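You operate a simulated robot arm through the tools that you are given. There is no shell and no other tool. Be economical: measure what you need, move in short steps, check, and stop when the job is done.

You run a simulated two-armed robot. Do the job below in one go: nothing can be reset, and whatever is moved stays where it is left.

JOB
Hold the big purple-handled jug on the island top behind the tower steady with one hand and put the small green dye bottle in it with the other.

It is judged by the outcome, as a careful person would: the job done as asked, and still so three seconds after it is handed in. It fails if anything else is knocked over, pushed out of place, dropped, spilled or broken.

ROBOT AND FRAMES
Two 7-joint arms with two-finger parallel grippers on one trunk, on a base that drives. Base frame: it is fixed to the floor where the robot stands at the start and does not move with it; the origin is under the middle of the robot, x ahead of it, y to its left, z up; the surface under the hand at the start is at about z = 850. Lengths are in mm, angles in degrees, forces in N, time in s.
The left shoulder is at the start at [60, 143, 965], the right one opposite. With the tool pointing down near the work surface each hand reaches from about 320 to 740 mm from the robot's upright axis, wherever it stands, measured 20 degrees to its own side. Places, roughly: big purple-handled jug [-2500, -250, 1000]. Payload 1.57 kg a hand.
The TCP of each hand is the grasp point between the finger pads, 30 mm short of the fingertips. In the tool frame z runs along the fingers and y along their closing line. The gripper opens to 110 mm. The fingers are 24 mm wide and 12 mm thick; the gripper's body (48 by 112 mm) begins 78 mm behind the TCP.
Orientation is that of the tool frame in the base frame, as a unit quaternion [x, y, z, w]. With the fingers straight down and closing along the base's y, the tool's x points along the base's -x, its y along +y and its z along -z.

CONTROLS
- The arms move only by the tool step_arm. It takes "left_deltas", "right_deltas" or both (then of equal length, played together; a hand with none holds still); each is a list of rows, each an object (a shift or turn left out is 0, a gripper value left out holds the last) with "translation": the shift along the tool's x, y, z in m, a list of three; "rot": the turn, a rotation vector about the tool's x, y, z in degrees, a list of three; "grip": the opening, from 0 (shut) to 1 (fully open). In form: [{"translation": [dx, dy, dz], "rot": [ax, ay, az], "grip": grip}, ...]. A call has 1 to 10 rows; each row is the pose to reach, as a shift and turn from the pose commanded when the call began, along the tool's axes at that moment. Rows are played at 5 a second. More than 50 mm and 8.6 degrees between two rows, or a gripper value outside its range, and nothing of the call is played. A pose out of reach is approached as far as the arm can. The call stops where the force on the tool passes 40 N (or 10 N more than at its start, if that is more) or the arm is blocked; 0.2 s more then pass. Each finger travels about 45 mm/s and halts on what it meets, pressing with about 41 N; the grip force reading is that of the motor and also rises with nothing between the fingers. The clock runs only during rows and for 0.2 s after the last one: add rows that repeat a pose to give the fingers time. The reply holds the time, the measured pose of the TCP, the force on the tool along the base axes, the opening and the grip force, in the units named above and with some noise, with the torque about the TCP (base axes, N m) and any sound that the robot's microphone picked up, and new pictures: "show" is both (left out), scene, wrist or none (wrist: the cameras of the hands that moved).
- Cameras (640 x 400 px; columns grow to the right, rows downward): "scene" is now at [51.6, 8.7, 1583.1]; the picture's right is [0.07, -1.00, 0.00], its down [-0.69, -0.05, -0.73] and it looks along [0.72, 0.05, -0.69] (base axes); focal length 258 px, centre (320, 200). "left" rides on the left gripper at [70, -16, -141] in its tool frame; the picture's right is [0.23, 0.97, 0.00], its down [-0.85, 0.20, -0.48] and it looks along [-0.47, 0.11, 0.88] (tool axes); focal length 222 px, centre (320, 200). "right" rides on the right gripper at [70, 16, -141] in its tool frame; the picture's right is [-0.23, 0.97, 0.00], its down [-0.85, -0.20, -0.48] and it looks along [-0.47, -0.11, 0.88] (tool axes); focal length 222 px, centre (320, 200). There is no depth. A picture from a camera that has moved, and an enlarged one, comes with that camera's place and axes in the base frame and with its lens.
- raise_lower(by): slides the trunk up (or, below 0, down) by that many mm; the arms and the scene camera ride with it, the base frame stays. It gives what a move gives, with no picture.
- drive_base(legs): drives the robot by 1 to 6 legs, each [ahead, left, turn to the left] in mm, mm and degrees, along the robot's own axes; the way and the turn of a leg run together, so that a leg with both is an arc; at most 1500 mm and 180 degrees a leg. The arms and the cameras ride along, it lands a little off, and it stops where it bumps. It gives what a move gives, and a new picture of the scene camera.
- pan_tilt(pan, tilt): turns the head with the scene camera to pan (to the left, within 86 degrees either way) and tilt (down, from -29 to 69), counted from straight ahead of the robot. It gives what a move gives, and a new picture of the scene camera.
- inspect(camera, box): a new picture of the part [left, top, right, bottom] of that camera's present view, enlarged. The clock stands still meanwhile.
- sign_off(): hands the job in; it is judged then, once.

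Go step by step. Nothing tells you exact positions but the pictures and the camera data: compare them with the known pose of the tool, close in by small moves and look again before you grip or let go. The budget is 120 turns and 260 pictures, counting those below and the enlarged ones. Unless the task says otherwise, let go and move clear before handing in, and close with one line.

The tools are called after "Request:" as name(argument=value, ...) on one line, values as JSON. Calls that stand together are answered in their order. step_arm: Moves the arms, as the interface text tells. Its arguments: {"type":"object","properties":{"left_deltas":{"type":"array"},"right_deltas":{"type":"array"},"show":{"type":"string","enum":["both","scene","wrist","none"]}},"required":[]} The other tools are called the same way: raise_lower (by) slides the trunk up or down; drive_base (legs) drives the base; pan_tilt (pan, tilt) turns the head that bears the scene camera; inspect (camera, box) takes an enlarged picture of a part of a camera's view; sign_off () hands the job in.

At the start:

```text
clock: 0.0
left_tool_pos: [478.6, 241.1, 1154.5]
left_orientation: [0.0, 1.0, 0.0, 0.0]
left_force: [-0.9, 0.1, -0.3]
left_moment: [0.01, 0.0, 0.0]
left_gripper_width: 109.9
left_finger_force: 0.0
right_tool_pos: [573.6, -184.4, 1038.4]
right_orientation: [-0.001, 1.0, 0.001, 0.001]
right_force: [-0.2, 0.5, 0.5]
right_moment: [-0.01, 0.03, 0.01]
right_gripper_width: 109.8
right_finger_force: 0.0
trunk travel left (down, up): [-564.0, 26.0]
robot x, y, heading: [-0.2, 2.5, 0.3]
head pan, tilt: [4.1, 43.5]
```

scene: 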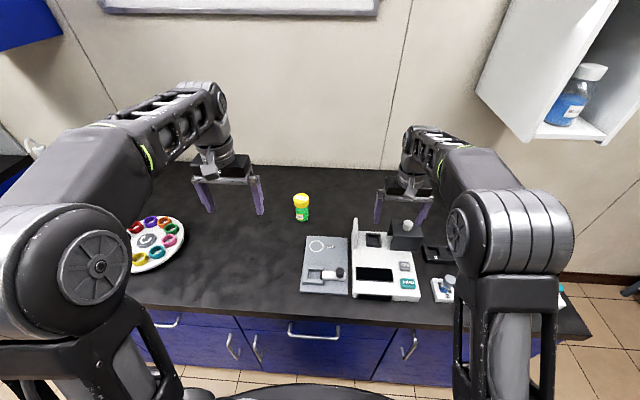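
right: 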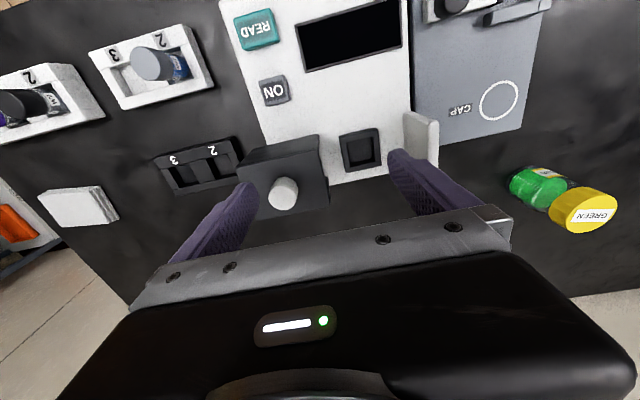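
left: 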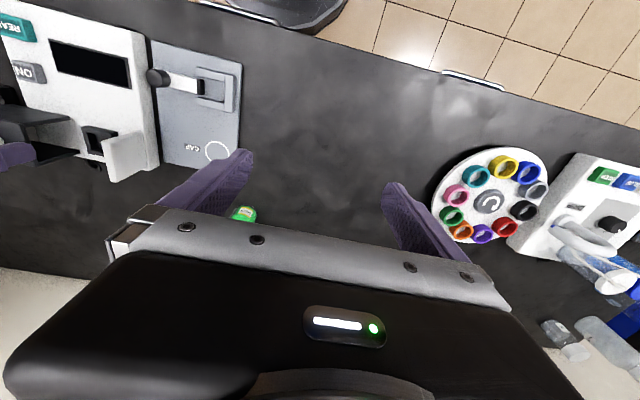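

I see a small green bottle with a yellow cap on the bench ahead, at about [735, 125]. The jug is behind the robot, so I'll look closer at the bottle first.

Request:
inspect(camera="scene", box=[240, 160, 400, 260])

Request:
inspect(camera="right", box=[480, 140, 640, 240])

Request:
inspect(camera="left", box=[400, 120, 640, 270])

```text
4.00 times, centred on (320, 210) of scene
camera zoom: at [51.6, 8.7, 1583.1], right [0.07, -1.0, 0.0], down [-0.69, -0.05, -0.73], along [0.72, 0.05, -0.69], focal length 1034 px, centre (320, 160)
```

zoom: 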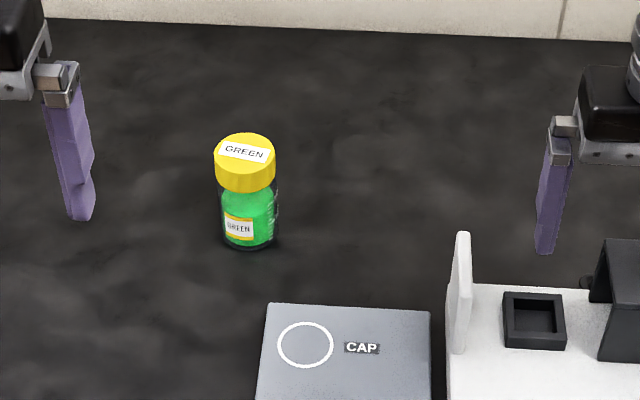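

```text
4.00 times, centred on (560, 190) of right
camera zoom: at [503.9, -167.5, 1180.7], right [0.23, 0.97, 0.0], down [0.85, -0.2, 0.48], along [0.47, -0.11, -0.88], focal length 888 px, centre (-640, 240)
```

zoom: 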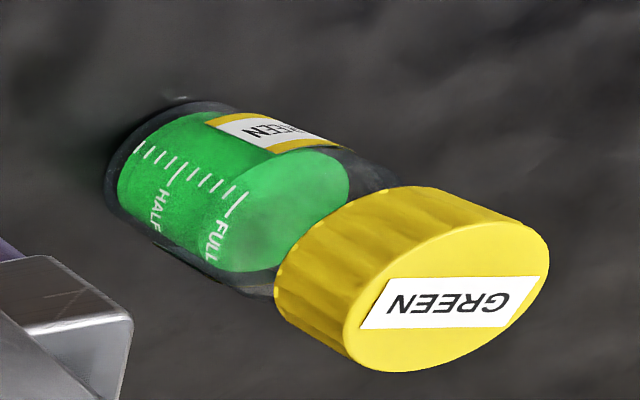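

```text
2.67 times, centred on (520, 195) of left
camera zoom: at [408.2, 224.6, 1295.3], right [-0.23, 0.97, 0.0], down [0.85, 0.2, 0.48], along [0.47, 0.11, -0.88], focal length 592 px, centre (-213, 213)
```

zoom: 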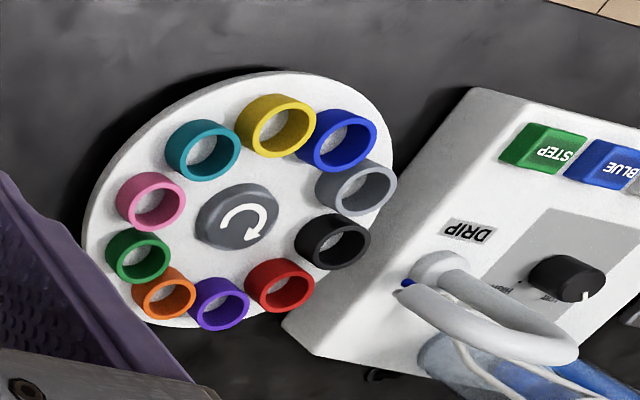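

The bottle stands at about [717, 119], with its cap top near z 955 and a diameter of about 54 mm. I'll bring the left hand above it while staying high.

Request:
step_arm(left_deltas=[{"translation": [-0.04, -0.02, 0]}, {"translation": [-0.08, -0.04, 0]}, {"translation": [-0.12, -0.06, 0]}, {"translation": [-0.16, -0.08, 0]}, {"translation": [-0.2, -0.1, 0]}, {"translation": [-0.2384, -0.122, 0]}, {"translation": [-0.2384, -0.122, 0.04]}, {"translation": [-0.2384, -0.122, 0.08]}, {"translation": [-0.2384, -0.122, 0.08]}])

```text
clock: 2.0
left_tool_pos: [617.7, 94.4, 1037.0]
left_orientation: [0.004, 1.0, -0.001, 0.006]
left_force: [2.5, -0.8, -2.4]
left_moment: [-0.01, 0.21, -0.02]
left_gripper_width: 110.0
left_finger_force: 0.1
left hand out of reach, approached as far as the arm can: row 1, 2, 3, 4, 5, 6, 7, 8, 9
right_tool_pos: [578.5, -184.0, 1035.6]
right_orientation: [-0.001, 1.0, 0.001, -0.002]
right_force: [1.8, -0.9, -1.1]
right_moment: [0.09, 0.12, 0.03]
right_gripper_width: 110.1
right_finger_force: 0.0
trunk travel left (down, up): [-564.0, 26.0]
robot x, y, heading: [-2.7, 0.2, 0.0]
head pan, tilt: [4.1, 43.5]
camera scene: at [58.7, 7.1, 1582.5], right [0.07, -1.0, 0.0], down [-0.69, -0.05, -0.72], along [0.72, 0.05, -0.69], focal length 258 px, centre (320, 200)
camera left: at [546.5, 78.0, 1178.0], right [-0.22, 0.98, -0.01], down [0.85, 0.2, 0.49], along [0.48, 0.1, -0.87], focal length 222 px, centre (320, 200)
```

scene: 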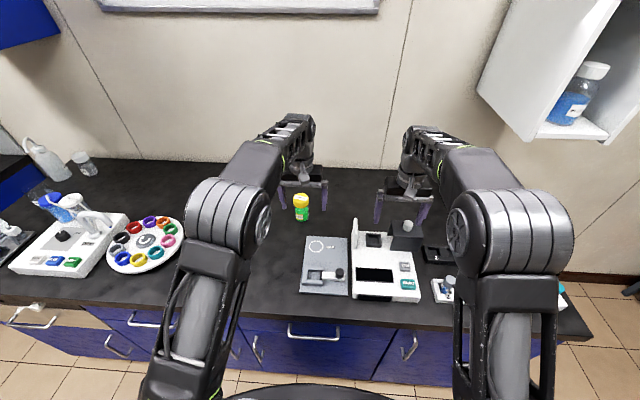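
left: 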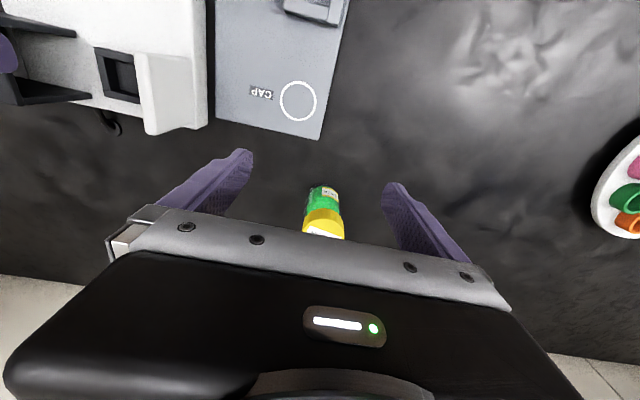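

The arm falls short by about 100 mm. I'll drive forward a little, since the hands stay above everything.

Request:
drive_base(legs=[[70, 0, 0]])

```text
clock: 3.0
left_tool_pos: [685.1, 95.1, 1039.7]
left_orientation: [0.004, 1.0, -0.002, 0.008]
left_force: [0.3, -0.4, -0.8]
left_moment: [-0.01, 0.06, 0.0]
left_gripper_width: 110.1
left_finger_force: 0.1
right_tool_pos: [644.4, -183.2, 1037.4]
right_orientation: [0.0, 1.0, 0.0, -0.001]
right_force: [-0.1, -0.4, -0.4]
right_moment: [-0.01, 0.0, -0.01]
right_gripper_width: 110.0
right_finger_force: 0.1
trunk travel left (down, up): [-564.0, 26.0]
robot x, y, heading: [68.0, -0.6, 0.1]
head pan, tilt: [4.1, 43.5]
camera scene: at [123.0, 8.6, 1583.0], right [0.07, -1.0, 0.0], down [-0.69, -0.05, -0.72], along [0.72, 0.05, -0.69], focal length 258 px, centre (320, 200)
```

scene: 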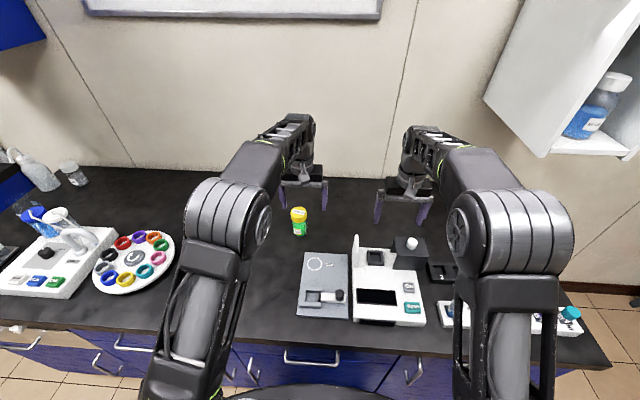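

Next I'll shift the left hand over the bottle's axis and take a new wrist view.

Request:
step_arm(left_deltas=[{"translation": [-0.02, 0.012, 0]}, {"translation": [-0.032, 0.024, 0]}, {"translation": [-0.032, 0.024, 0]}])

Request:
inspect(camera="scene", box=[220, 150, 380, 250])

```text
clock: 3.8
left_tool_pos: [714.5, 118.4, 1041.4]
left_orientation: [0.004, 1.0, -0.002, 0.008]
left_force: [0.3, 0.9, -0.2]
left_moment: [-0.03, 0.0, -0.05]
left_gripper_width: 109.8
left_finger_force: 0.2
right_tool_pos: [642.3, -183.0, 1039.2]
right_orientation: [0.0, 1.0, 0.0, 0.0]
right_force: [-1.0, 0.7, -0.3]
right_moment: [0.03, 0.01, -0.01]
right_gripper_width: 110.0
right_finger_force: 0.0
trunk travel left (down, up): [-564.0, 26.0]
robot x, y, heading: [73.2, -0.7, 0.1]
head pan, tilt: [4.1, 43.5]
camera scene: at [121.1, 8.5, 1583.1], right [0.07, -1.0, 0.0], down [-0.69, -0.05, -0.73], along [0.72, 0.05, -0.69], focal length 258 px, centre (320, 200)
camera left: at [642.9, 102.2, 1182.0], right [-0.22, 0.98, -0.01], down [0.85, 0.2, 0.49], along [0.48, 0.1, -0.87], focal length 222 px, centre (320, 200)
```

scene: 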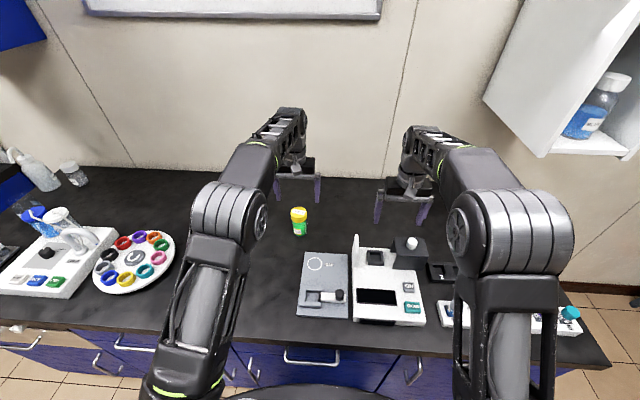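
left: 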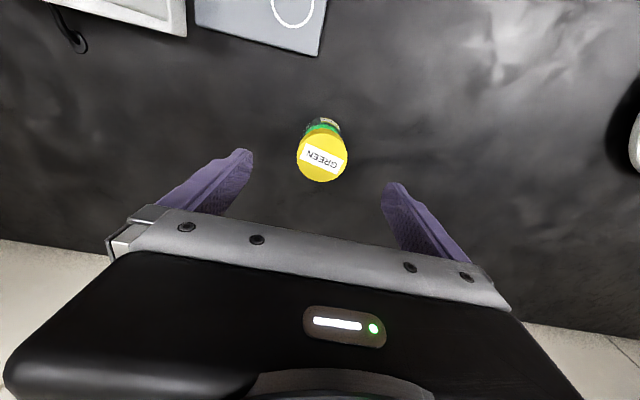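

```text
4.00 times, centred on (300, 200) of scene
camera zoom: at [121.1, 8.5, 1583.1], right [0.07, -1.0, 0.0], down [-0.69, -0.05, -0.73], along [0.72, 0.05, -0.69], focal length 1034 px, centre (400, 200)
```

zoom: 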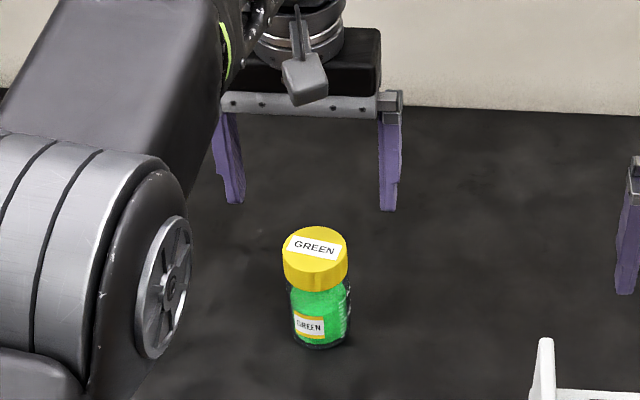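

The two views agree: the cap is at [714, 120] with its top at z ≈ 960, directly under the hand. I'll descend and close on the cap.

Request:
step_arm(left_deltas=[{"translation": [0, 0.002, 0.03]}, {"translation": [0, 0.002, 0.06]}, {"translation": [0, 0.002, 0.09]}, {"translation": [0, 0.002, 0.103]}, {"translation": [0, 0.002, 0.103]}])

Request:
inspect(camera="scene", box=[240, 160, 370, 241])

```text
clock: 5.0
left_tool_pos: [715.6, 119.7, 937.7]
left_orientation: [0.004, 1.0, -0.002, 0.009]
left_force: [-0.3, -0.1, 0.1]
left_moment: [0.02, -0.04, -0.03]
left_gripper_width: 110.0
left_finger_force: 0.1
right_tool_pos: [642.6, -182.7, 1040.8]
right_orientation: [-0.001, 1.0, 0.001, 0.001]
right_force: [-0.4, 0.2, 0.3]
right_moment: [0.02, 0.01, -0.01]
right_gripper_width: 110.0
right_finger_force: 0.0
trunk travel left (down, up): [-564.0, 26.0]
robot x, y, heading: [67.6, -0.6, -0.1]
head pan, tilt: [4.1, 43.5]
camera scene: at [121.1, 8.7, 1583.1], right [0.07, -1.0, 0.0], down [-0.69, -0.05, -0.73], along [0.72, 0.05, -0.69], focal length 258 px, centre (320, 200)
camera left: at [644.1, 103.4, 1078.5], right [-0.22, 0.98, -0.01], down [0.85, 0.2, 0.49], along [0.48, 0.1, -0.87], focal length 222 px, centre (320, 200)
```

scene: 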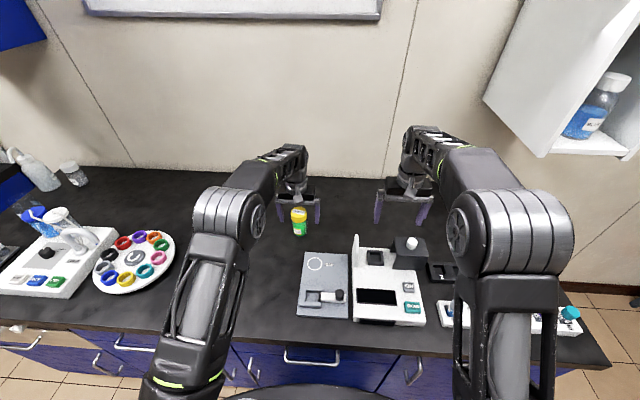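
left: 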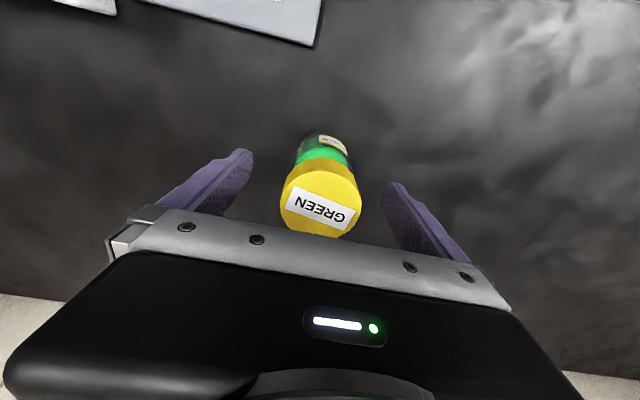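

```text
4.92 times, centred on (305, 200) of scene
camera zoom: at [121.1, 8.7, 1583.1], right [0.07, -1.0, 0.0], down [-0.69, -0.05, -0.73], along [0.72, 0.05, -0.69], focal length 1273 px, centre (394, 198)
```

zoom: 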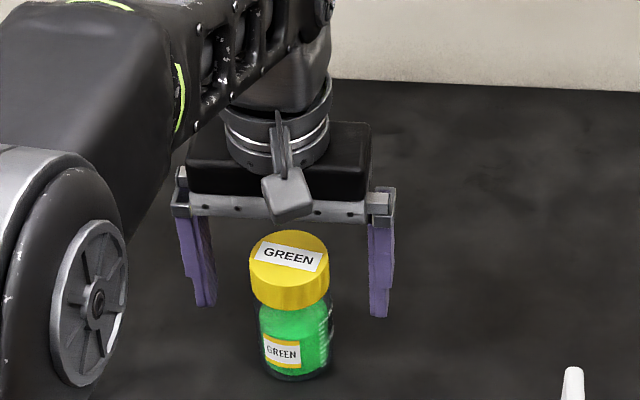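

The fingers straddle the cap and it sits about 5 mm toward the robot from the grasp point. I'll trim that and close.

Request:
step_arm(left_deltas=[{"translation": [0.004, -0.001, 0]}, {"translation": [0.004, -0.001, 0], "grip": 0.3}, {"translation": [0.004, -0.001, 0], "grip": 0.3}, {"translation": [0.004, -0.001, 0], "grip": 0.3}, {"translation": [0.004, -0.001, 0], "grip": 0.3}, {"translation": [0.004, -0.001, 0], "grip": 0.3}], show="wrist")

```text
clock: 6.4
left_tool_pos: [711.7, 118.7, 937.2]
left_orientation: [0.003, 1.0, -0.002, 0.009]
left_force: [-0.4, 0.9, 0.5]
left_moment: [0.05, 0.03, 0.02]
left_gripper_width: 54.4
left_finger_force: 29.8
right_tool_pos: [643.0, -182.2, 1040.2]
right_orientation: [-0.001, 1.0, 0.0, 0.0]
right_force: [-0.3, -0.3, -0.1]
right_moment: [0.04, -0.01, 0.02]
right_gripper_width: 110.1
right_finger_force: 0.1
trunk travel left (down, up): [-564.0, 26.0]
robot x, y, heading: [68.7, 2.2, 0.0]
head pan, tilt: [4.1, 43.5]
camera left: at [640.3, 102.4, 1078.4], right [-0.22, 0.98, -0.01], down [0.85, 0.2, 0.49], along [0.48, 0.1, -0.87], focal length 222 px, centre (320, 200)
```

left: 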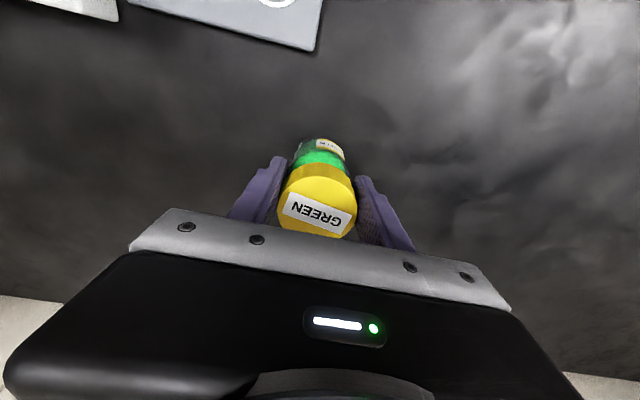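

The cap is gripped at 54 mm. I'll lift it gently.

Request:
step_arm(left_deltas=[{"translation": [0, 0, -0.01], "grip": 0.0}, {"translation": [0, 0, -0.03]}, {"translation": [0, 0, -0.06]}, {"translation": [0, 0, -0.1]}, {"translation": [0, 0, -0.1]}])

```text
clock: 7.6
left_tool_pos: [710.9, 118.3, 1039.4]
left_orientation: [0.004, 1.0, -0.002, 0.009]
left_force: [0.2, 0.8, -2.1]
left_moment: [-0.01, 0.01, -0.01]
left_gripper_width: 54.1
left_finger_force: 40.8
right_tool_pos: [643.7, -182.7, 1038.8]
right_orientation: [-0.002, 1.0, 0.0, 0.0]
right_force: [0.7, 0.4, -0.2]
right_moment: [0.02, 0.01, -0.01]
right_gripper_width: 110.2
right_finger_force: 0.0
trunk travel left (down, up): [-564.0, 26.0]
robot x, y, heading: [67.7, 0.9, -0.1]
head pan, tilt: [4.1, 43.5]
camera scene: at [121.5, 8.7, 1583.0], right [0.07, -1.0, 0.0], down [-0.69, -0.05, -0.73], along [0.72, 0.05, -0.69], focal length 258 px, centre (320, 200)
camera left: at [639.6, 102.7, 1179.4], right [-0.22, 0.98, -0.01], down [0.85, 0.2, 0.49], along [0.48, 0.1, -0.87], focal length 222 px, centre (320, 200)
```

scene: 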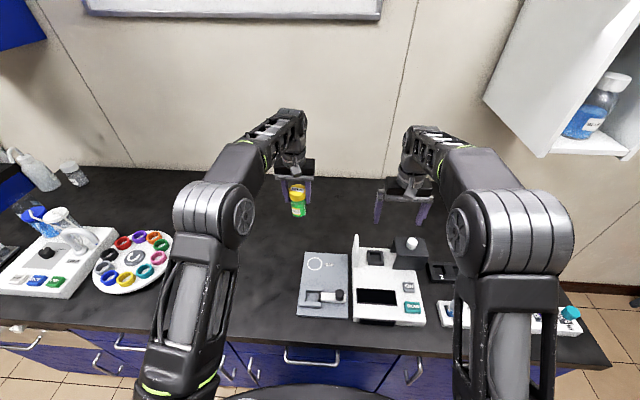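
left: 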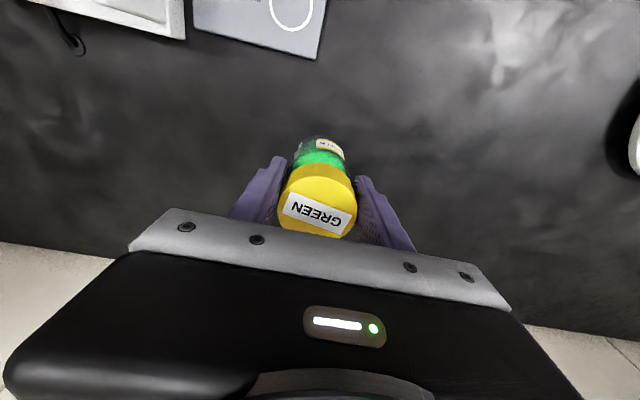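

The bottle has lifted cleanly. I'll tuck both hands in toward the body before driving.

Request:
step_arm(left_deltas=[{"translation": [0.04, 0.015, -0.01]}, {"translation": [0.08, 0.03, -0.02]}, {"translation": [0.12, 0.045, -0.03]}, {"translation": [0.16, 0.06, -0.04]}, {"translation": [0.2, 0.075, -0.05]}, {"translation": [0.24, 0.09, -0.06]}, {"translation": [0.26, 0.1, -0.06]}], right_deltas=[{"translation": [0.03, 0, -0.03]}, {"translation": [0.06, 0, -0.05]}, {"translation": [0.09, 0, -0.06]}, {"translation": [0.12, 0, -0.06]}, {"translation": [0.15, 0, -0.06]}, {"translation": [0.18, 0, -0.06]}, {"translation": [0.2, 0, -0.06]}], show="scene")

Request:
pan_tilt(pan=86, tilt=25)

Request:
pan_tilt(pan=-86, tilt=25)

```text
clock: 9.2
left_tool_pos: [449.2, 220.9, 1092.5]
left_orientation: [0.004, 1.0, -0.002, 0.009]
left_force: [-0.6, 0.3, -2.0]
left_moment: [0.0, 0.0, -0.02]
left_gripper_width: 54.2
left_finger_force: 40.9
right_tool_pos: [442.2, -183.4, 1100.5]
right_orientation: [-0.001, 1.0, 0.0, 0.001]
right_force: [-0.5, 0.2, -0.3]
right_moment: [0.01, -0.03, 0.0]
right_gripper_width: 110.2
right_finger_force: 0.0
trunk travel left (down, up): [-564.0, 26.0]
robot x, y, heading: [68.1, 0.4, -0.0]
head pan, tilt: [4.1, 43.5]
camera scene: at [120.4, 8.8, 1583.1], right [0.07, -1.0, 0.0], down [-0.69, -0.05, -0.73], along [0.72, 0.05, -0.69], focal length 258 px, centre (320, 200)
```

scene: 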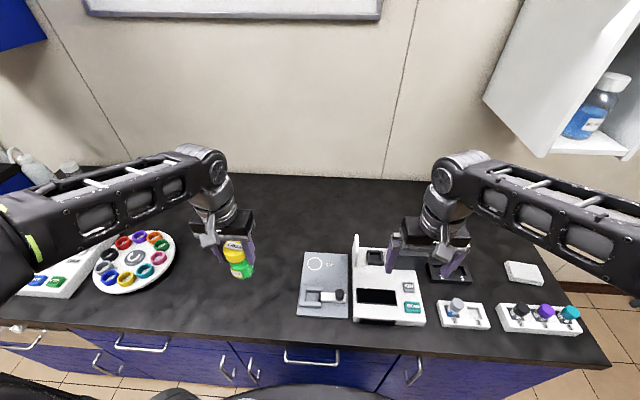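

```text
clock: 10.8
left_tool_pos: [449.4, 220.7, 1093.2]
left_orientation: [0.004, 1.0, -0.003, 0.009]
left_force: [0.3, 0.7, -1.9]
left_moment: [0.03, 0.02, 0.02]
left_gripper_width: 54.2
left_finger_force: 41.1
right_tool_pos: [442.7, -182.1, 1100.7]
right_orientation: [-0.001, 1.0, 0.0, 0.0]
right_force: [-0.4, 0.3, 0.0]
right_moment: [0.01, 0.01, -0.04]
right_gripper_width: 110.2
right_finger_force: 0.0
trunk travel left (down, up): [-564.0, 26.0]
robot x, y, heading: [68.3, 0.5, 0.1]
head pan, tilt: [85.9, 25.0]
camera scene: at [45.2, 94.8, 1611.4], right [1.0, -0.07, 0.0], down [-0.03, -0.42, -0.91], along [0.06, 0.9, -0.42], focal length 258 px, centre (320, 200)
```

scene: 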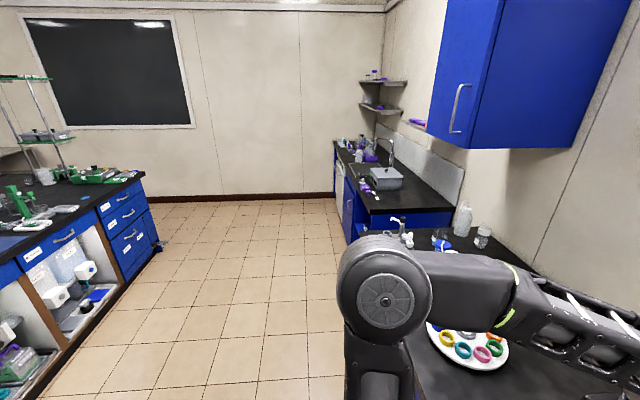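

```text
clock: 13.4
left_tool_pos: [449.7, 220.3, 1092.7]
left_orientation: [0.003, 1.0, -0.003, 0.009]
left_force: [0.9, 0.1, -2.4]
left_moment: [-0.01, 0.04, -0.01]
left_gripper_width: 54.2
left_finger_force: 40.8
right_tool_pos: [443.1, -183.0, 1099.8]
right_orientation: [0.0, 1.0, 0.0, 0.001]
right_force: [-0.2, 0.3, 0.3]
right_moment: [-0.01, -0.03, 0.0]
right_gripper_width: 110.1
right_finger_force: 0.1
trunk travel left (down, up): [-564.0, 26.0]
robot x, y, heading: [72.9, -0.6, 0.1]
head pan, tilt: [-85.9, 25.0]
camera scene: at [45.2, -89.0, 1611.5], right [-1.0, -0.07, 0.0], down [-0.03, 0.42, -0.91], along [0.06, -0.9, -0.42], focal length 258 px, centre (320, 200)
```

scene: 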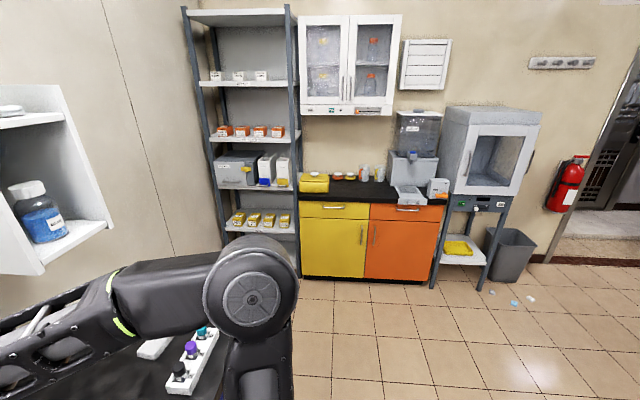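

The island's face is at about x = -1475 across the aisle. I'll back up 450, turn around and look at it.

Request:
pan_tilt(pan=0, tilt=25)

Request:
drive_base(legs=[[-450, 0, 0], [0, 0, 180]])

```text
clock: 15.0
left_tool_pos: [450.1, 220.6, 1091.4]
left_orientation: [0.003, 1.0, -0.002, 0.009]
left_force: [0.3, -0.2, -2.9]
left_moment: [0.05, 0.04, -0.02]
left_gripper_width: 54.1
left_finger_force: 40.9
right_tool_pos: [443.5, -182.7, 1099.5]
right_orientation: [-0.001, 1.0, 0.0, -0.001]
right_force: [-0.3, 0.3, 0.5]
right_moment: [-0.01, -0.01, -0.01]
right_gripper_width: 110.0
right_finger_force: 0.0
trunk travel left (down, up): [-564.0, 26.0]
robot x, y, heading: [70.0, -0.4, 0.1]
head pan, tilt: [0.0, 25.0]
camera scene: at [130.8, 2.9, 1611.4], right [0.0, -1.0, 0.0], down [-0.42, 0.0, -0.91], along [0.91, 0.0, -0.42], focal length 258 px, centre (320, 200)
```

scene: 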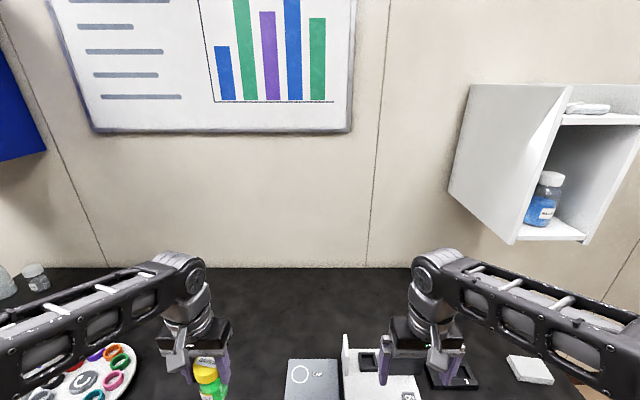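

```text
clock: 25.0
left_tool_pos: [-767.6, -219.6, 1092.0]
left_orientation: [1.0, -0.006, -0.009, -0.002]
left_force: [-0.1, 0.1, -2.3]
left_moment: [0.01, -0.03, 0.02]
left_gripper_width: 54.3
left_finger_force: 40.4
right_tool_pos: [-759.0, 185.4, 1099.7]
right_orientation: [1.0, -0.001, 0.001, 0.0]
right_force: [-1.0, 0.0, -0.2]
right_moment: [-0.01, -0.01, -0.02]
right_gripper_width: 109.8
right_finger_force: 0.2
trunk travel left (down, up): [-564.0, 26.0]
robot x, y, heading: [-387.4, 2.8, 179.7]
head pan, tilt: [0.0, 25.0]
camera scene: at [-449.3, 2.0, 1611.4], right [0.0, 1.0, 0.0], down [0.42, 0.0, -0.91], along [-0.91, 0.0, -0.42], focal length 258 px, centre (320, 200)
```

scene: 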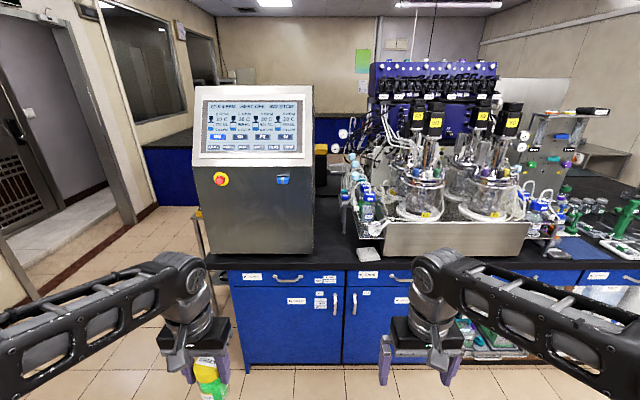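

The grey tower stands on the near edge of the island, with the jug behind it. The island's end is at about y = -480, so I'll drive to that end and look.

Request:
drive_base(legs=[[0, 1150, 0], [800, 0, 0]])

Request:
pan_tilt(pan=-45, tilt=25)

```text
clock: 34.8
left_tool_pos: [-1570.5, -1385.5, 1091.8]
left_orientation: [1.0, 0.006, -0.008, -0.002]
left_force: [-0.4, -0.4, -1.9]
left_moment: [-0.02, -0.01, 0.02]
left_gripper_width: 54.4
left_finger_force: 40.3
right_tool_pos: [-1570.5, -981.1, 1100.3]
right_orientation: [1.0, 0.009, 0.0, 0.0]
right_force: [0.0, -0.5, 0.4]
right_moment: [0.0, 0.01, -0.01]
right_gripper_width: 109.8
right_finger_force: 0.1
trunk travel left (down, up): [-564.0, 26.0]
robot x, y, heading: [-1195.4, -1154.4, -178.5]
head pan, tilt: [0.0, 25.0]
camera scene: at [-1256.6, -1156.6, 1611.4], right [-0.02, 1.0, 0.0], down [0.42, 0.01, -0.91], along [-0.91, -0.02, -0.42], focal length 258 px, centre (320, 200)
```

scene: 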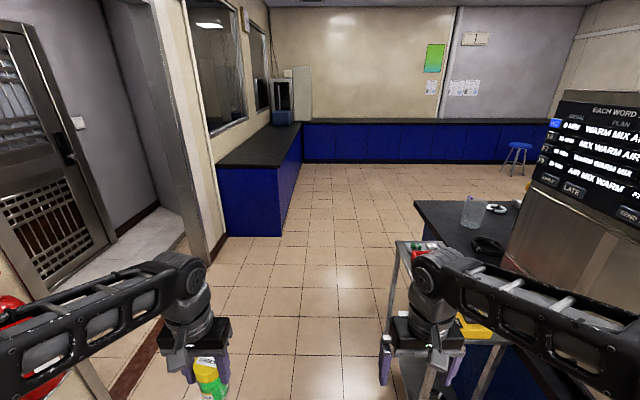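

```text
clock: 35.9
left_tool_pos: [-1569.1, -1386.8, 1093.0]
left_orientation: [1.0, 0.007, -0.008, -0.002]
left_force: [-0.5, 0.3, -1.5]
left_moment: [0.0, -0.03, 0.01]
left_gripper_width: 54.5
left_finger_force: 41.7
right_tool_pos: [-1570.2, -980.9, 1100.5]
right_orientation: [1.0, 0.009, 0.0, 0.0]
right_force: [-0.2, 0.1, -0.5]
right_moment: [-0.01, -0.02, 0.0]
right_gripper_width: 109.8
right_finger_force: 0.1
trunk travel left (down, up): [-564.0, 26.0]
robot x, y, heading: [-1192.4, -1156.0, -179.0]
head pan, tilt: [-45.0, 25.0]
camera scene: at [-1230.3, -1091.0, 1611.4], right [0.69, 0.72, 0.0], down [0.3, -0.29, -0.91], along [-0.65, 0.63, -0.42], focal length 258 px, centre (320, 200)
```

scene: 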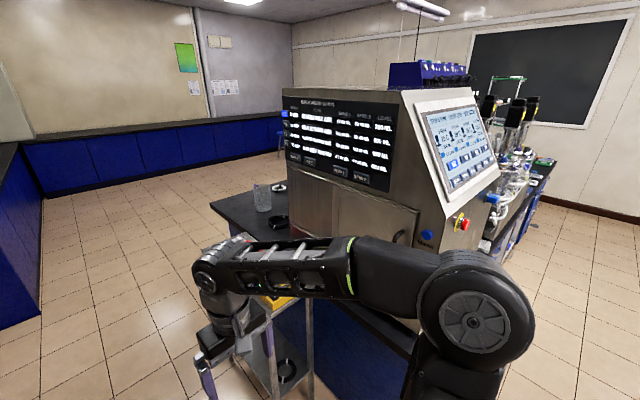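

There's a cart at the island's end, around x -1850…-2440. I'll pass it with clearance on the left and view the far side of the island.

Request:
drive_base(legs=[[0, 250, 0], [1500, 0, 0], [500, 0, 0]])

Request:
pan_tilt(pan=-86, tilt=30)

```text
clock: 47.4
left_tool_pos: [-3579.3, -1664.1, 1091.7]
left_orientation: [1.0, 0.003, -0.008, -0.003]
left_force: [-0.7, 0.3, -2.0]
left_moment: [0.0, -0.03, 0.0]
left_gripper_width: 54.4
left_finger_force: 40.8
right_tool_pos: [-3577.5, -1259.6, 1099.9]
right_orientation: [1.0, 0.006, 0.0, 0.0]
right_force: [-1.4, -0.3, 0.2]
right_moment: [0.0, -0.01, 0.02]
right_gripper_width: 110.0
right_finger_force: 0.1
trunk travel left (down, up): [-564.0, 26.0]
robot x, y, heading: [-3201.1, -1437.4, -179.7]
head pan, tilt: [-45.0, 25.0]
camera scene: at [-3239.6, -1371.4, 1611.4], right [0.7, 0.71, 0.0], down [0.3, -0.3, -0.91], along [-0.65, 0.63, -0.42], focal length 258 px, centre (320, 200)
```

scene: 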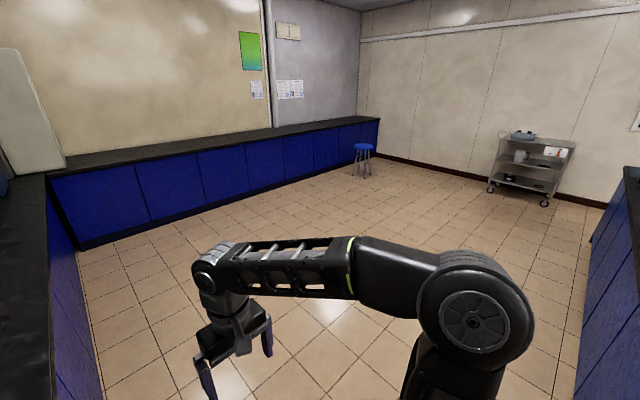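

```text
clock: 48.5
left_tool_pos: [-3579.5, -1663.4, 1092.4]
left_orientation: [1.0, 0.002, -0.009, -0.003]
left_force: [-0.1, 0.0, -1.1]
left_moment: [-0.01, -0.03, 0.0]
left_gripper_width: 54.4
left_finger_force: 40.4
right_tool_pos: [-3576.5, -1258.8, 1100.5]
right_orientation: [1.0, 0.006, 0.0, 0.0]
right_force: [0.2, 0.7, 0.4]
right_moment: [0.01, -0.03, 0.0]
right_gripper_width: 109.8
right_finger_force: 0.0
trunk travel left (down, up): [-564.0, 26.0]
robot x, y, heading: [-3201.1, -1438.9, -179.3]
head pan, tilt: [-85.9, 30.0]
camera scene: at [-3180.2, -1345.6, 1603.5], right [1.0, 0.08, 0.0], down [0.04, -0.5, -0.87], along [-0.07, 0.86, -0.5], focal length 258 px, centre (320, 200)
```

scene: 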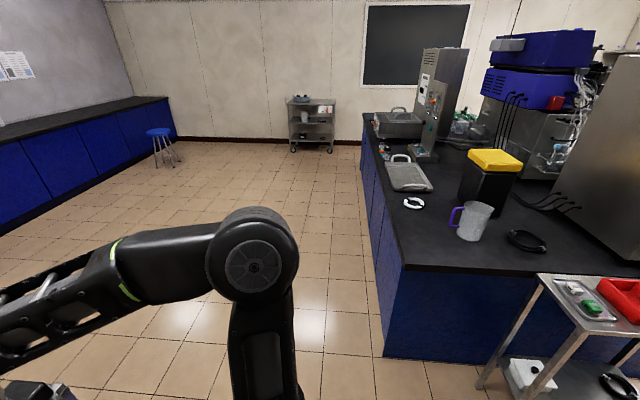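

Request:
inspect(camera="scene", box=[380, 130, 600, 268])

```text
2.90 times, centred on (490, 199) of scene
camera zoom: at [-3180.2, -1345.6, 1603.5], right [1.0, 0.08, 0.0], down [0.04, -0.5, -0.87], along [-0.07, 0.86, -0.5], focal length 749 px, centre (-173, 203)
```

zoom: 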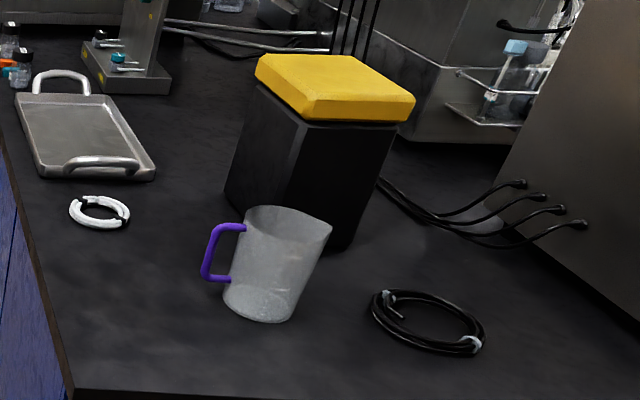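

The purple-handled jug is at about [-2560, -330], roughly 165 tall, with its handle pointing toward -x. The island's far edge is at x ≈ -2900 and its end at y ≈ -546. I'll check the size of my own base to judge how close I can stand.

Request:
pan_tilt(pan=0, tilt=69)

```text
clock: 50.0
left_tool_pos: [-3579.6, -1663.1, 1091.1]
left_orientation: [1.0, 0.002, -0.008, -0.003]
left_force: [0.0, -0.8, -1.3]
left_moment: [0.0, -0.04, 0.01]
left_gripper_width: 54.3
left_finger_force: 41.3
right_tool_pos: [-3577.8, -1258.7, 1100.2]
right_orientation: [1.0, 0.005, 0.0, 0.0]
right_force: [0.4, 0.1, -0.3]
right_moment: [0.03, -0.01, 0.03]
right_gripper_width: 110.4
right_finger_force: 0.1
trunk travel left (down, up): [-564.0, 26.0]
robot x, y, heading: [-3202.3, -1434.8, -179.1]
head pan, tilt: [0.0, 68.8]
camera scene: at [-3228.7, -1436.3, 1552.0], right [-0.01, 1.0, 0.0], down [0.93, 0.01, -0.36], along [-0.36, 0.0, -0.93], focal length 258 px, centre (320, 200)
```

scene: 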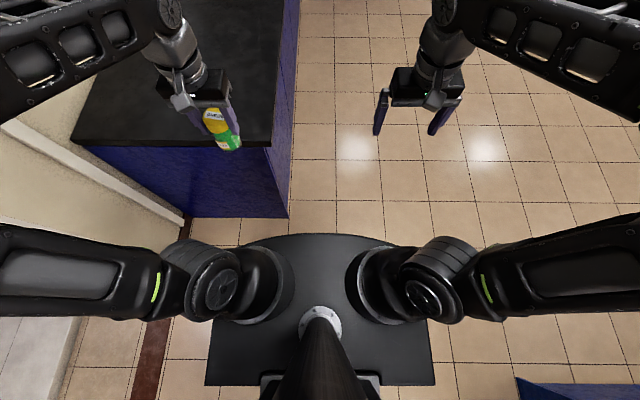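

I'll turn clockwise through the open side, back off a bit, and slide along the island's far side to face the jug.

Request:
drive_base(legs=[[0, 0, -179], [-100, 0, 0], [0, 1050, 0]])

Request:
pan_tilt(pan=0, tilt=35)

```text
clock: 63.3
left_tool_pos: [-3039.9, -153.6, 1092.4]
left_orientation: [-0.041, 0.999, -0.002, 0.008]
left_force: [-1.4, 0.8, -1.6]
left_moment: [-0.01, 0.01, 0.0]
left_gripper_width: 54.5
left_finger_force: 40.8
right_tool_pos: [-3010.2, -556.7, 1100.9]
right_orientation: [-0.046, 0.999, 0.0, 0.0]
right_force: [0.3, -0.2, -1.2]
right_moment: [-0.01, -0.02, -0.05]
right_gripper_width: 110.0
right_finger_force: 0.1
trunk travel left (down, up): [-564.0, 26.0]
robot x, y, heading: [-3403.6, -406.5, 5.3]
head pan, tilt: [0.0, 68.8]
camera scene: at [-3374.1, -402.7, 1552.0], right [0.09, -1.0, 0.0], down [-0.93, -0.09, -0.36], along [0.36, 0.03, -0.93], focal length 258 px, centre (320, 200)
```

scene: 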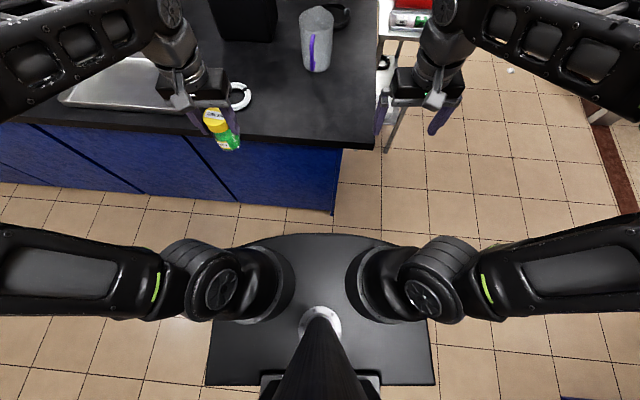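

```text
clock: 64.3
left_tool_pos: [-3040.7, -153.1, 1092.0]
left_orientation: [-0.041, 0.999, -0.002, 0.008]
left_force: [-0.6, 0.5, -2.0]
left_moment: [-0.01, 0.03, 0.01]
left_gripper_width: 54.1
left_finger_force: 40.6
right_tool_pos: [-3010.6, -557.4, 1099.8]
right_orientation: [-0.046, 0.999, 0.0, -0.001]
right_force: [0.2, -0.1, 0.5]
right_moment: [0.01, -0.04, 0.02]
right_gripper_width: 110.0
right_finger_force: 0.1
trunk travel left (down, up): [-564.0, 26.0]
robot x, y, heading: [-3400.1, -411.2, 5.4]
head pan, tilt: [0.0, 35.0]
camera scene: at [-3342.0, -400.2, 1595.6], right [0.09, -1.0, 0.0], down [-0.57, -0.05, -0.82], along [0.82, 0.07, -0.57], focal length 258 px, centre (320, 200)
```

scene: 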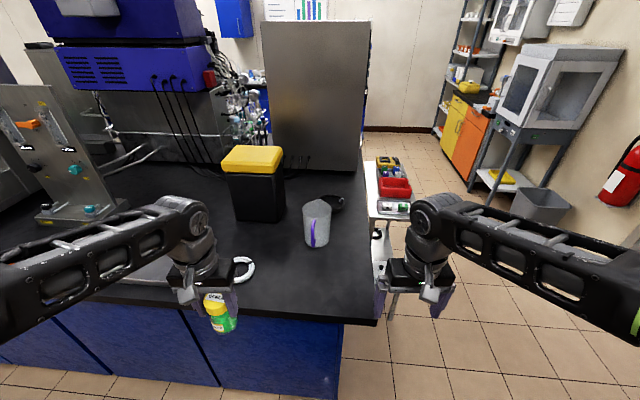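

Here is the jug seen from this side, with its handle facing the robot. I'll zoom in to measure it.

Request:
inspect(camera="scene", box=[260, 170, 380, 270])

```text
4.00 times, centred on (320, 220) of scene
camera zoom: at [-3342.0, -400.2, 1595.6], right [0.09, -1.0, 0.0], down [-0.57, -0.05, -0.82], along [0.82, 0.07, -0.57], focal length 1034 px, centre (320, 120)
```

zoom: 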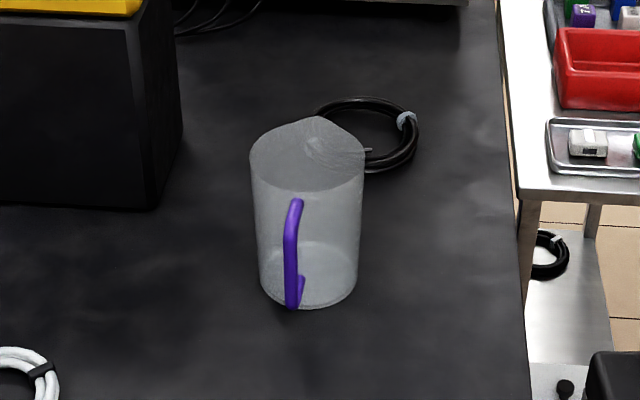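

The jug rim centre is at about [-2558, -321, 1010], about 108 mm across. The handle bar is near x -2655, y -316, z 900–990. I'll square up, drive closer, and raise the trunk.

Request:
drive_base(legs=[[0, 0, -5.3], [205, 0, 0]])

Request:
raise_lower(by=26)

Request:
pan_tilt(pan=0, tilt=69)

```text
clock: 66.4
left_tool_pos: [-2814.2, -189.5, 1091.8]
left_orientation: [0.005, 1.0, -0.001, 0.007]
left_force: [0.0, 0.2, -0.9]
left_moment: [-0.02, 0.04, -0.03]
left_gripper_width: 54.3
left_finger_force: 41.1
right_tool_pos: [-2822.9, -594.0, 1100.1]
right_orientation: [0.001, 1.0, 0.0, 0.0]
right_force: [0.7, -0.4, 0.1]
right_moment: [-0.06, 0.04, 0.02]
right_gripper_width: 110.1
right_finger_force: 0.1
trunk travel left (down, up): [-564.0, 26.0]
robot x, y, heading: [-3197.9, -413.4, 0.0]
head pan, tilt: [0.0, 35.0]
camera scene: at [-3137.9, -405.9, 1595.6], right [0.0, -1.0, 0.0], down [-0.57, 0.0, -0.82], along [0.82, 0.0, -0.57], focal length 258 px, centre (320, 200)
```

scene: 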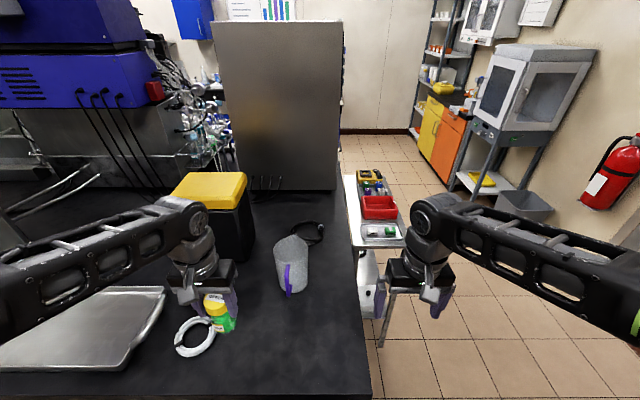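

```text
clock: 67.2
left_tool_pos: [-2815.2, -189.8, 1119.0]
left_orientation: [0.005, 1.0, -0.001, 0.008]
left_force: [0.1, -0.1, -1.8]
left_moment: [0.02, 0.0, 0.0]
left_gripper_width: 54.3
left_finger_force: 40.8
right_tool_pos: [-2825.0, -592.6, 1126.6]
right_orientation: [0.001, 1.0, -0.001, 0.0]
right_force: [0.4, -0.7, -0.4]
right_moment: [-0.02, -0.01, 0.03]
right_gripper_width: 110.1
right_finger_force: 0.1
trunk travel left (down, up): [-590.0, 0.0]
robot x, y, heading: [-3195.5, -408.2, -0.0]
head pan, tilt: [0.0, 35.0]
```

```text
clock: 68.2
left_tool_pos: [-2815.4, -188.9, 1117.6]
left_orientation: [0.005, 1.0, -0.002, 0.009]
left_force: [0.4, 0.3, -1.3]
left_moment: [-0.03, 0.03, -0.02]
left_gripper_width: 54.6
left_finger_force: 41.3
right_tool_pos: [-2824.4, -594.1, 1125.3]
right_orientation: [0.0, 1.0, 0.0, 0.0]
right_force: [-0.1, 0.0, -0.7]
right_moment: [0.0, 0.01, 0.01]
right_gripper_width: 109.9
right_finger_force: 0.2
trunk travel left (down, up): [-590.0, 0.0]
robot x, y, heading: [-3196.0, -409.2, -0.2]
head pan, tilt: [0.0, 68.8]
camera scene: at [-3171.6, -405.9, 1577.9], right [0.0, -1.0, 0.0], down [-0.93, 0.0, -0.36], along [0.36, 0.0, -0.93], focal length 258 px, centre (320, 200)
```

scene: 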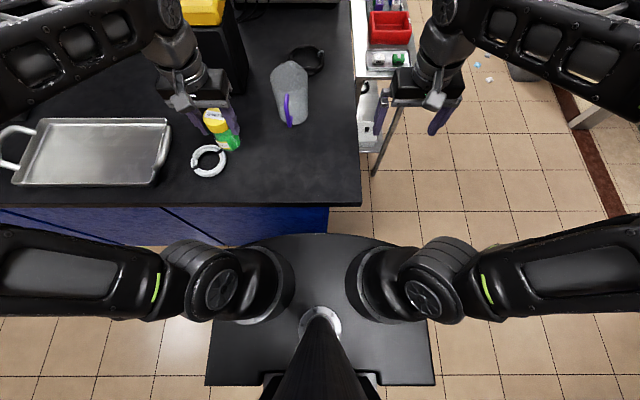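

The scene is clear for the right hand. It will come in on the handle at 45° yaw and 35° down from my right, to stay out of the left arm's way, and I'll stop about 120 mm short to look.

Request:
step_arm(right_deltas=[{"translation": [-0.011, 0.023, 0.012], "rot": [-2.39, -5.78, -4.6], "grip": 0.5}, {"translation": [-0.022, 0.046, 0.024], "rot": [-4.78, -11.56, -9.2], "grip": 0.5}, {"translation": [-0.033, 0.069, 0.035], "rot": [-7.17, -17.33, -13.8], "grip": 0.5}, {"translation": [-0.044, 0.093, 0.047], "rot": [-9.56, -23.1, -18.4], "grip": 0.5}, {"translation": [-0.055, 0.116, 0.059], "rot": [-11.94, -28.9, -23.0], "grip": 0.5}, {"translation": [-0.066, 0.139, 0.071], "rot": [-14.33, -34.67, -27.6], "grip": 0.5}, {"translation": [-0.077, 0.162, 0.082], "rot": [-16.7, -40.4, -32.2], "grip": 0.5}, {"translation": [-0.088, 0.185, 0.094], "rot": [-19.1, -46.2, -36.8], "grip": 0.5}, {"translation": [-0.0995, 0.2085, 0.106], "rot": [-21.5, -52.0, -41.4], "grip": 0.5}, {"translation": [-0.0995, 0.2085, 0.106], "rot": [-21.5, -52.0, -41.4], "grip": 0.5}])

```text
clock: 70.3
left_tool_pos: [-2815.8, -188.0, 1118.2]
left_orientation: [0.005, 1.0, -0.002, 0.008]
left_force: [-0.4, 0.0, -2.2]
left_moment: [-0.03, -0.02, -0.01]
left_gripper_width: 54.4
left_finger_force: 41.3
right_tool_pos: [-2723.8, -385.0, 1020.7]
right_orientation: [-0.338, 0.82, 0.176, 0.427]
right_force: [0.6, -0.3, 1.1]
right_moment: [-0.02, -0.03, 0.01]
right_gripper_width: 55.1
right_finger_force: 0.0
trunk travel left (down, up): [-590.0, 0.0]
robot x, y, heading: [-3196.3, -410.6, -0.0]
head pan, tilt: [0.0, 68.8]
camera scene: at [-3172.5, -405.9, 1577.9], right [0.0, -1.0, 0.0], down [-0.93, 0.0, -0.36], along [0.36, 0.0, -0.93], focal length 258 px, centre (320, 200)
camera right: at [-2845.8, -482.7, 1044.1], right [-0.59, 0.78, 0.18], down [0.21, -0.07, 0.98], along [0.78, 0.62, -0.12], focal length 222 px, centre (320, 200)
```

scene: 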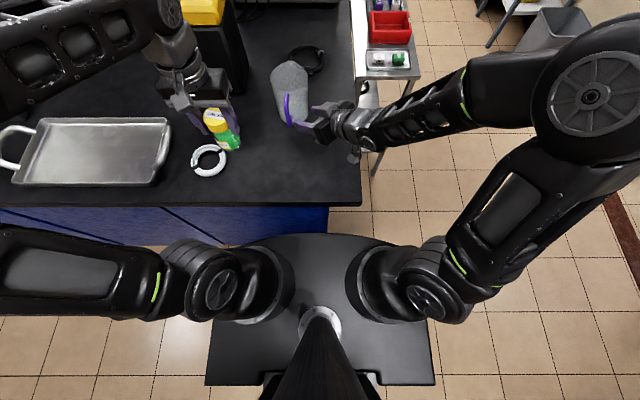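
right: 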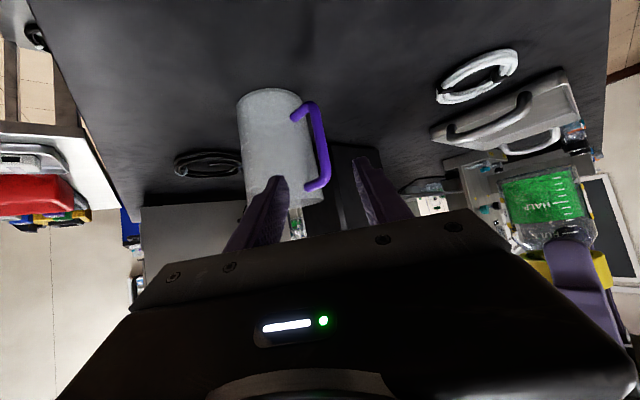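

The right arm bends out over the free floor, and the handle is in view between the fingers. I'll zoom in to locate the bar.

Request:
inspect(camera="right", box=[220, 70, 380, 230])

Request:
inspect(camera="scene", box=[250, 40, 370, 160])

```text
2.50 times, centred on (300, 150) of right
camera zoom: at [-2845.8, -482.7, 1044.1], right [-0.59, 0.78, 0.18], down [0.21, -0.07, 0.98], along [0.78, 0.62, -0.12], focal length 555 px, centre (370, 325)
```

zoom: 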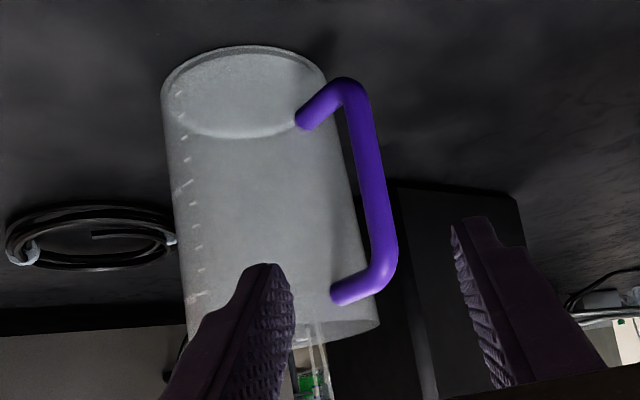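

```text
3.33 times, centred on (310, 100) of scene
camera zoom: at [-3172.5, -405.9, 1577.9], right [0.0, -1.0, 0.0], down [-0.93, 0.0, -0.36], along [0.36, 0.0, -0.93], focal length 862 px, centre (353, 533)
```

zoom: 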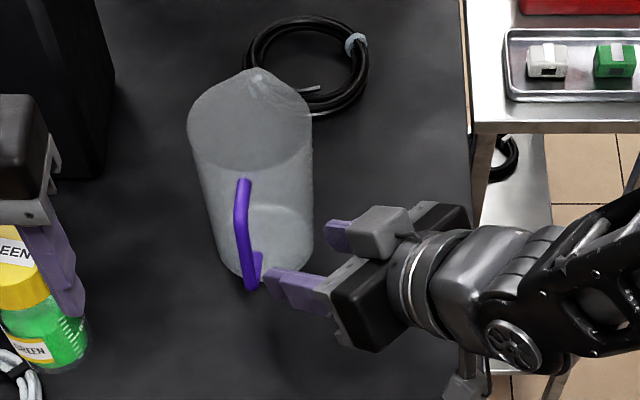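

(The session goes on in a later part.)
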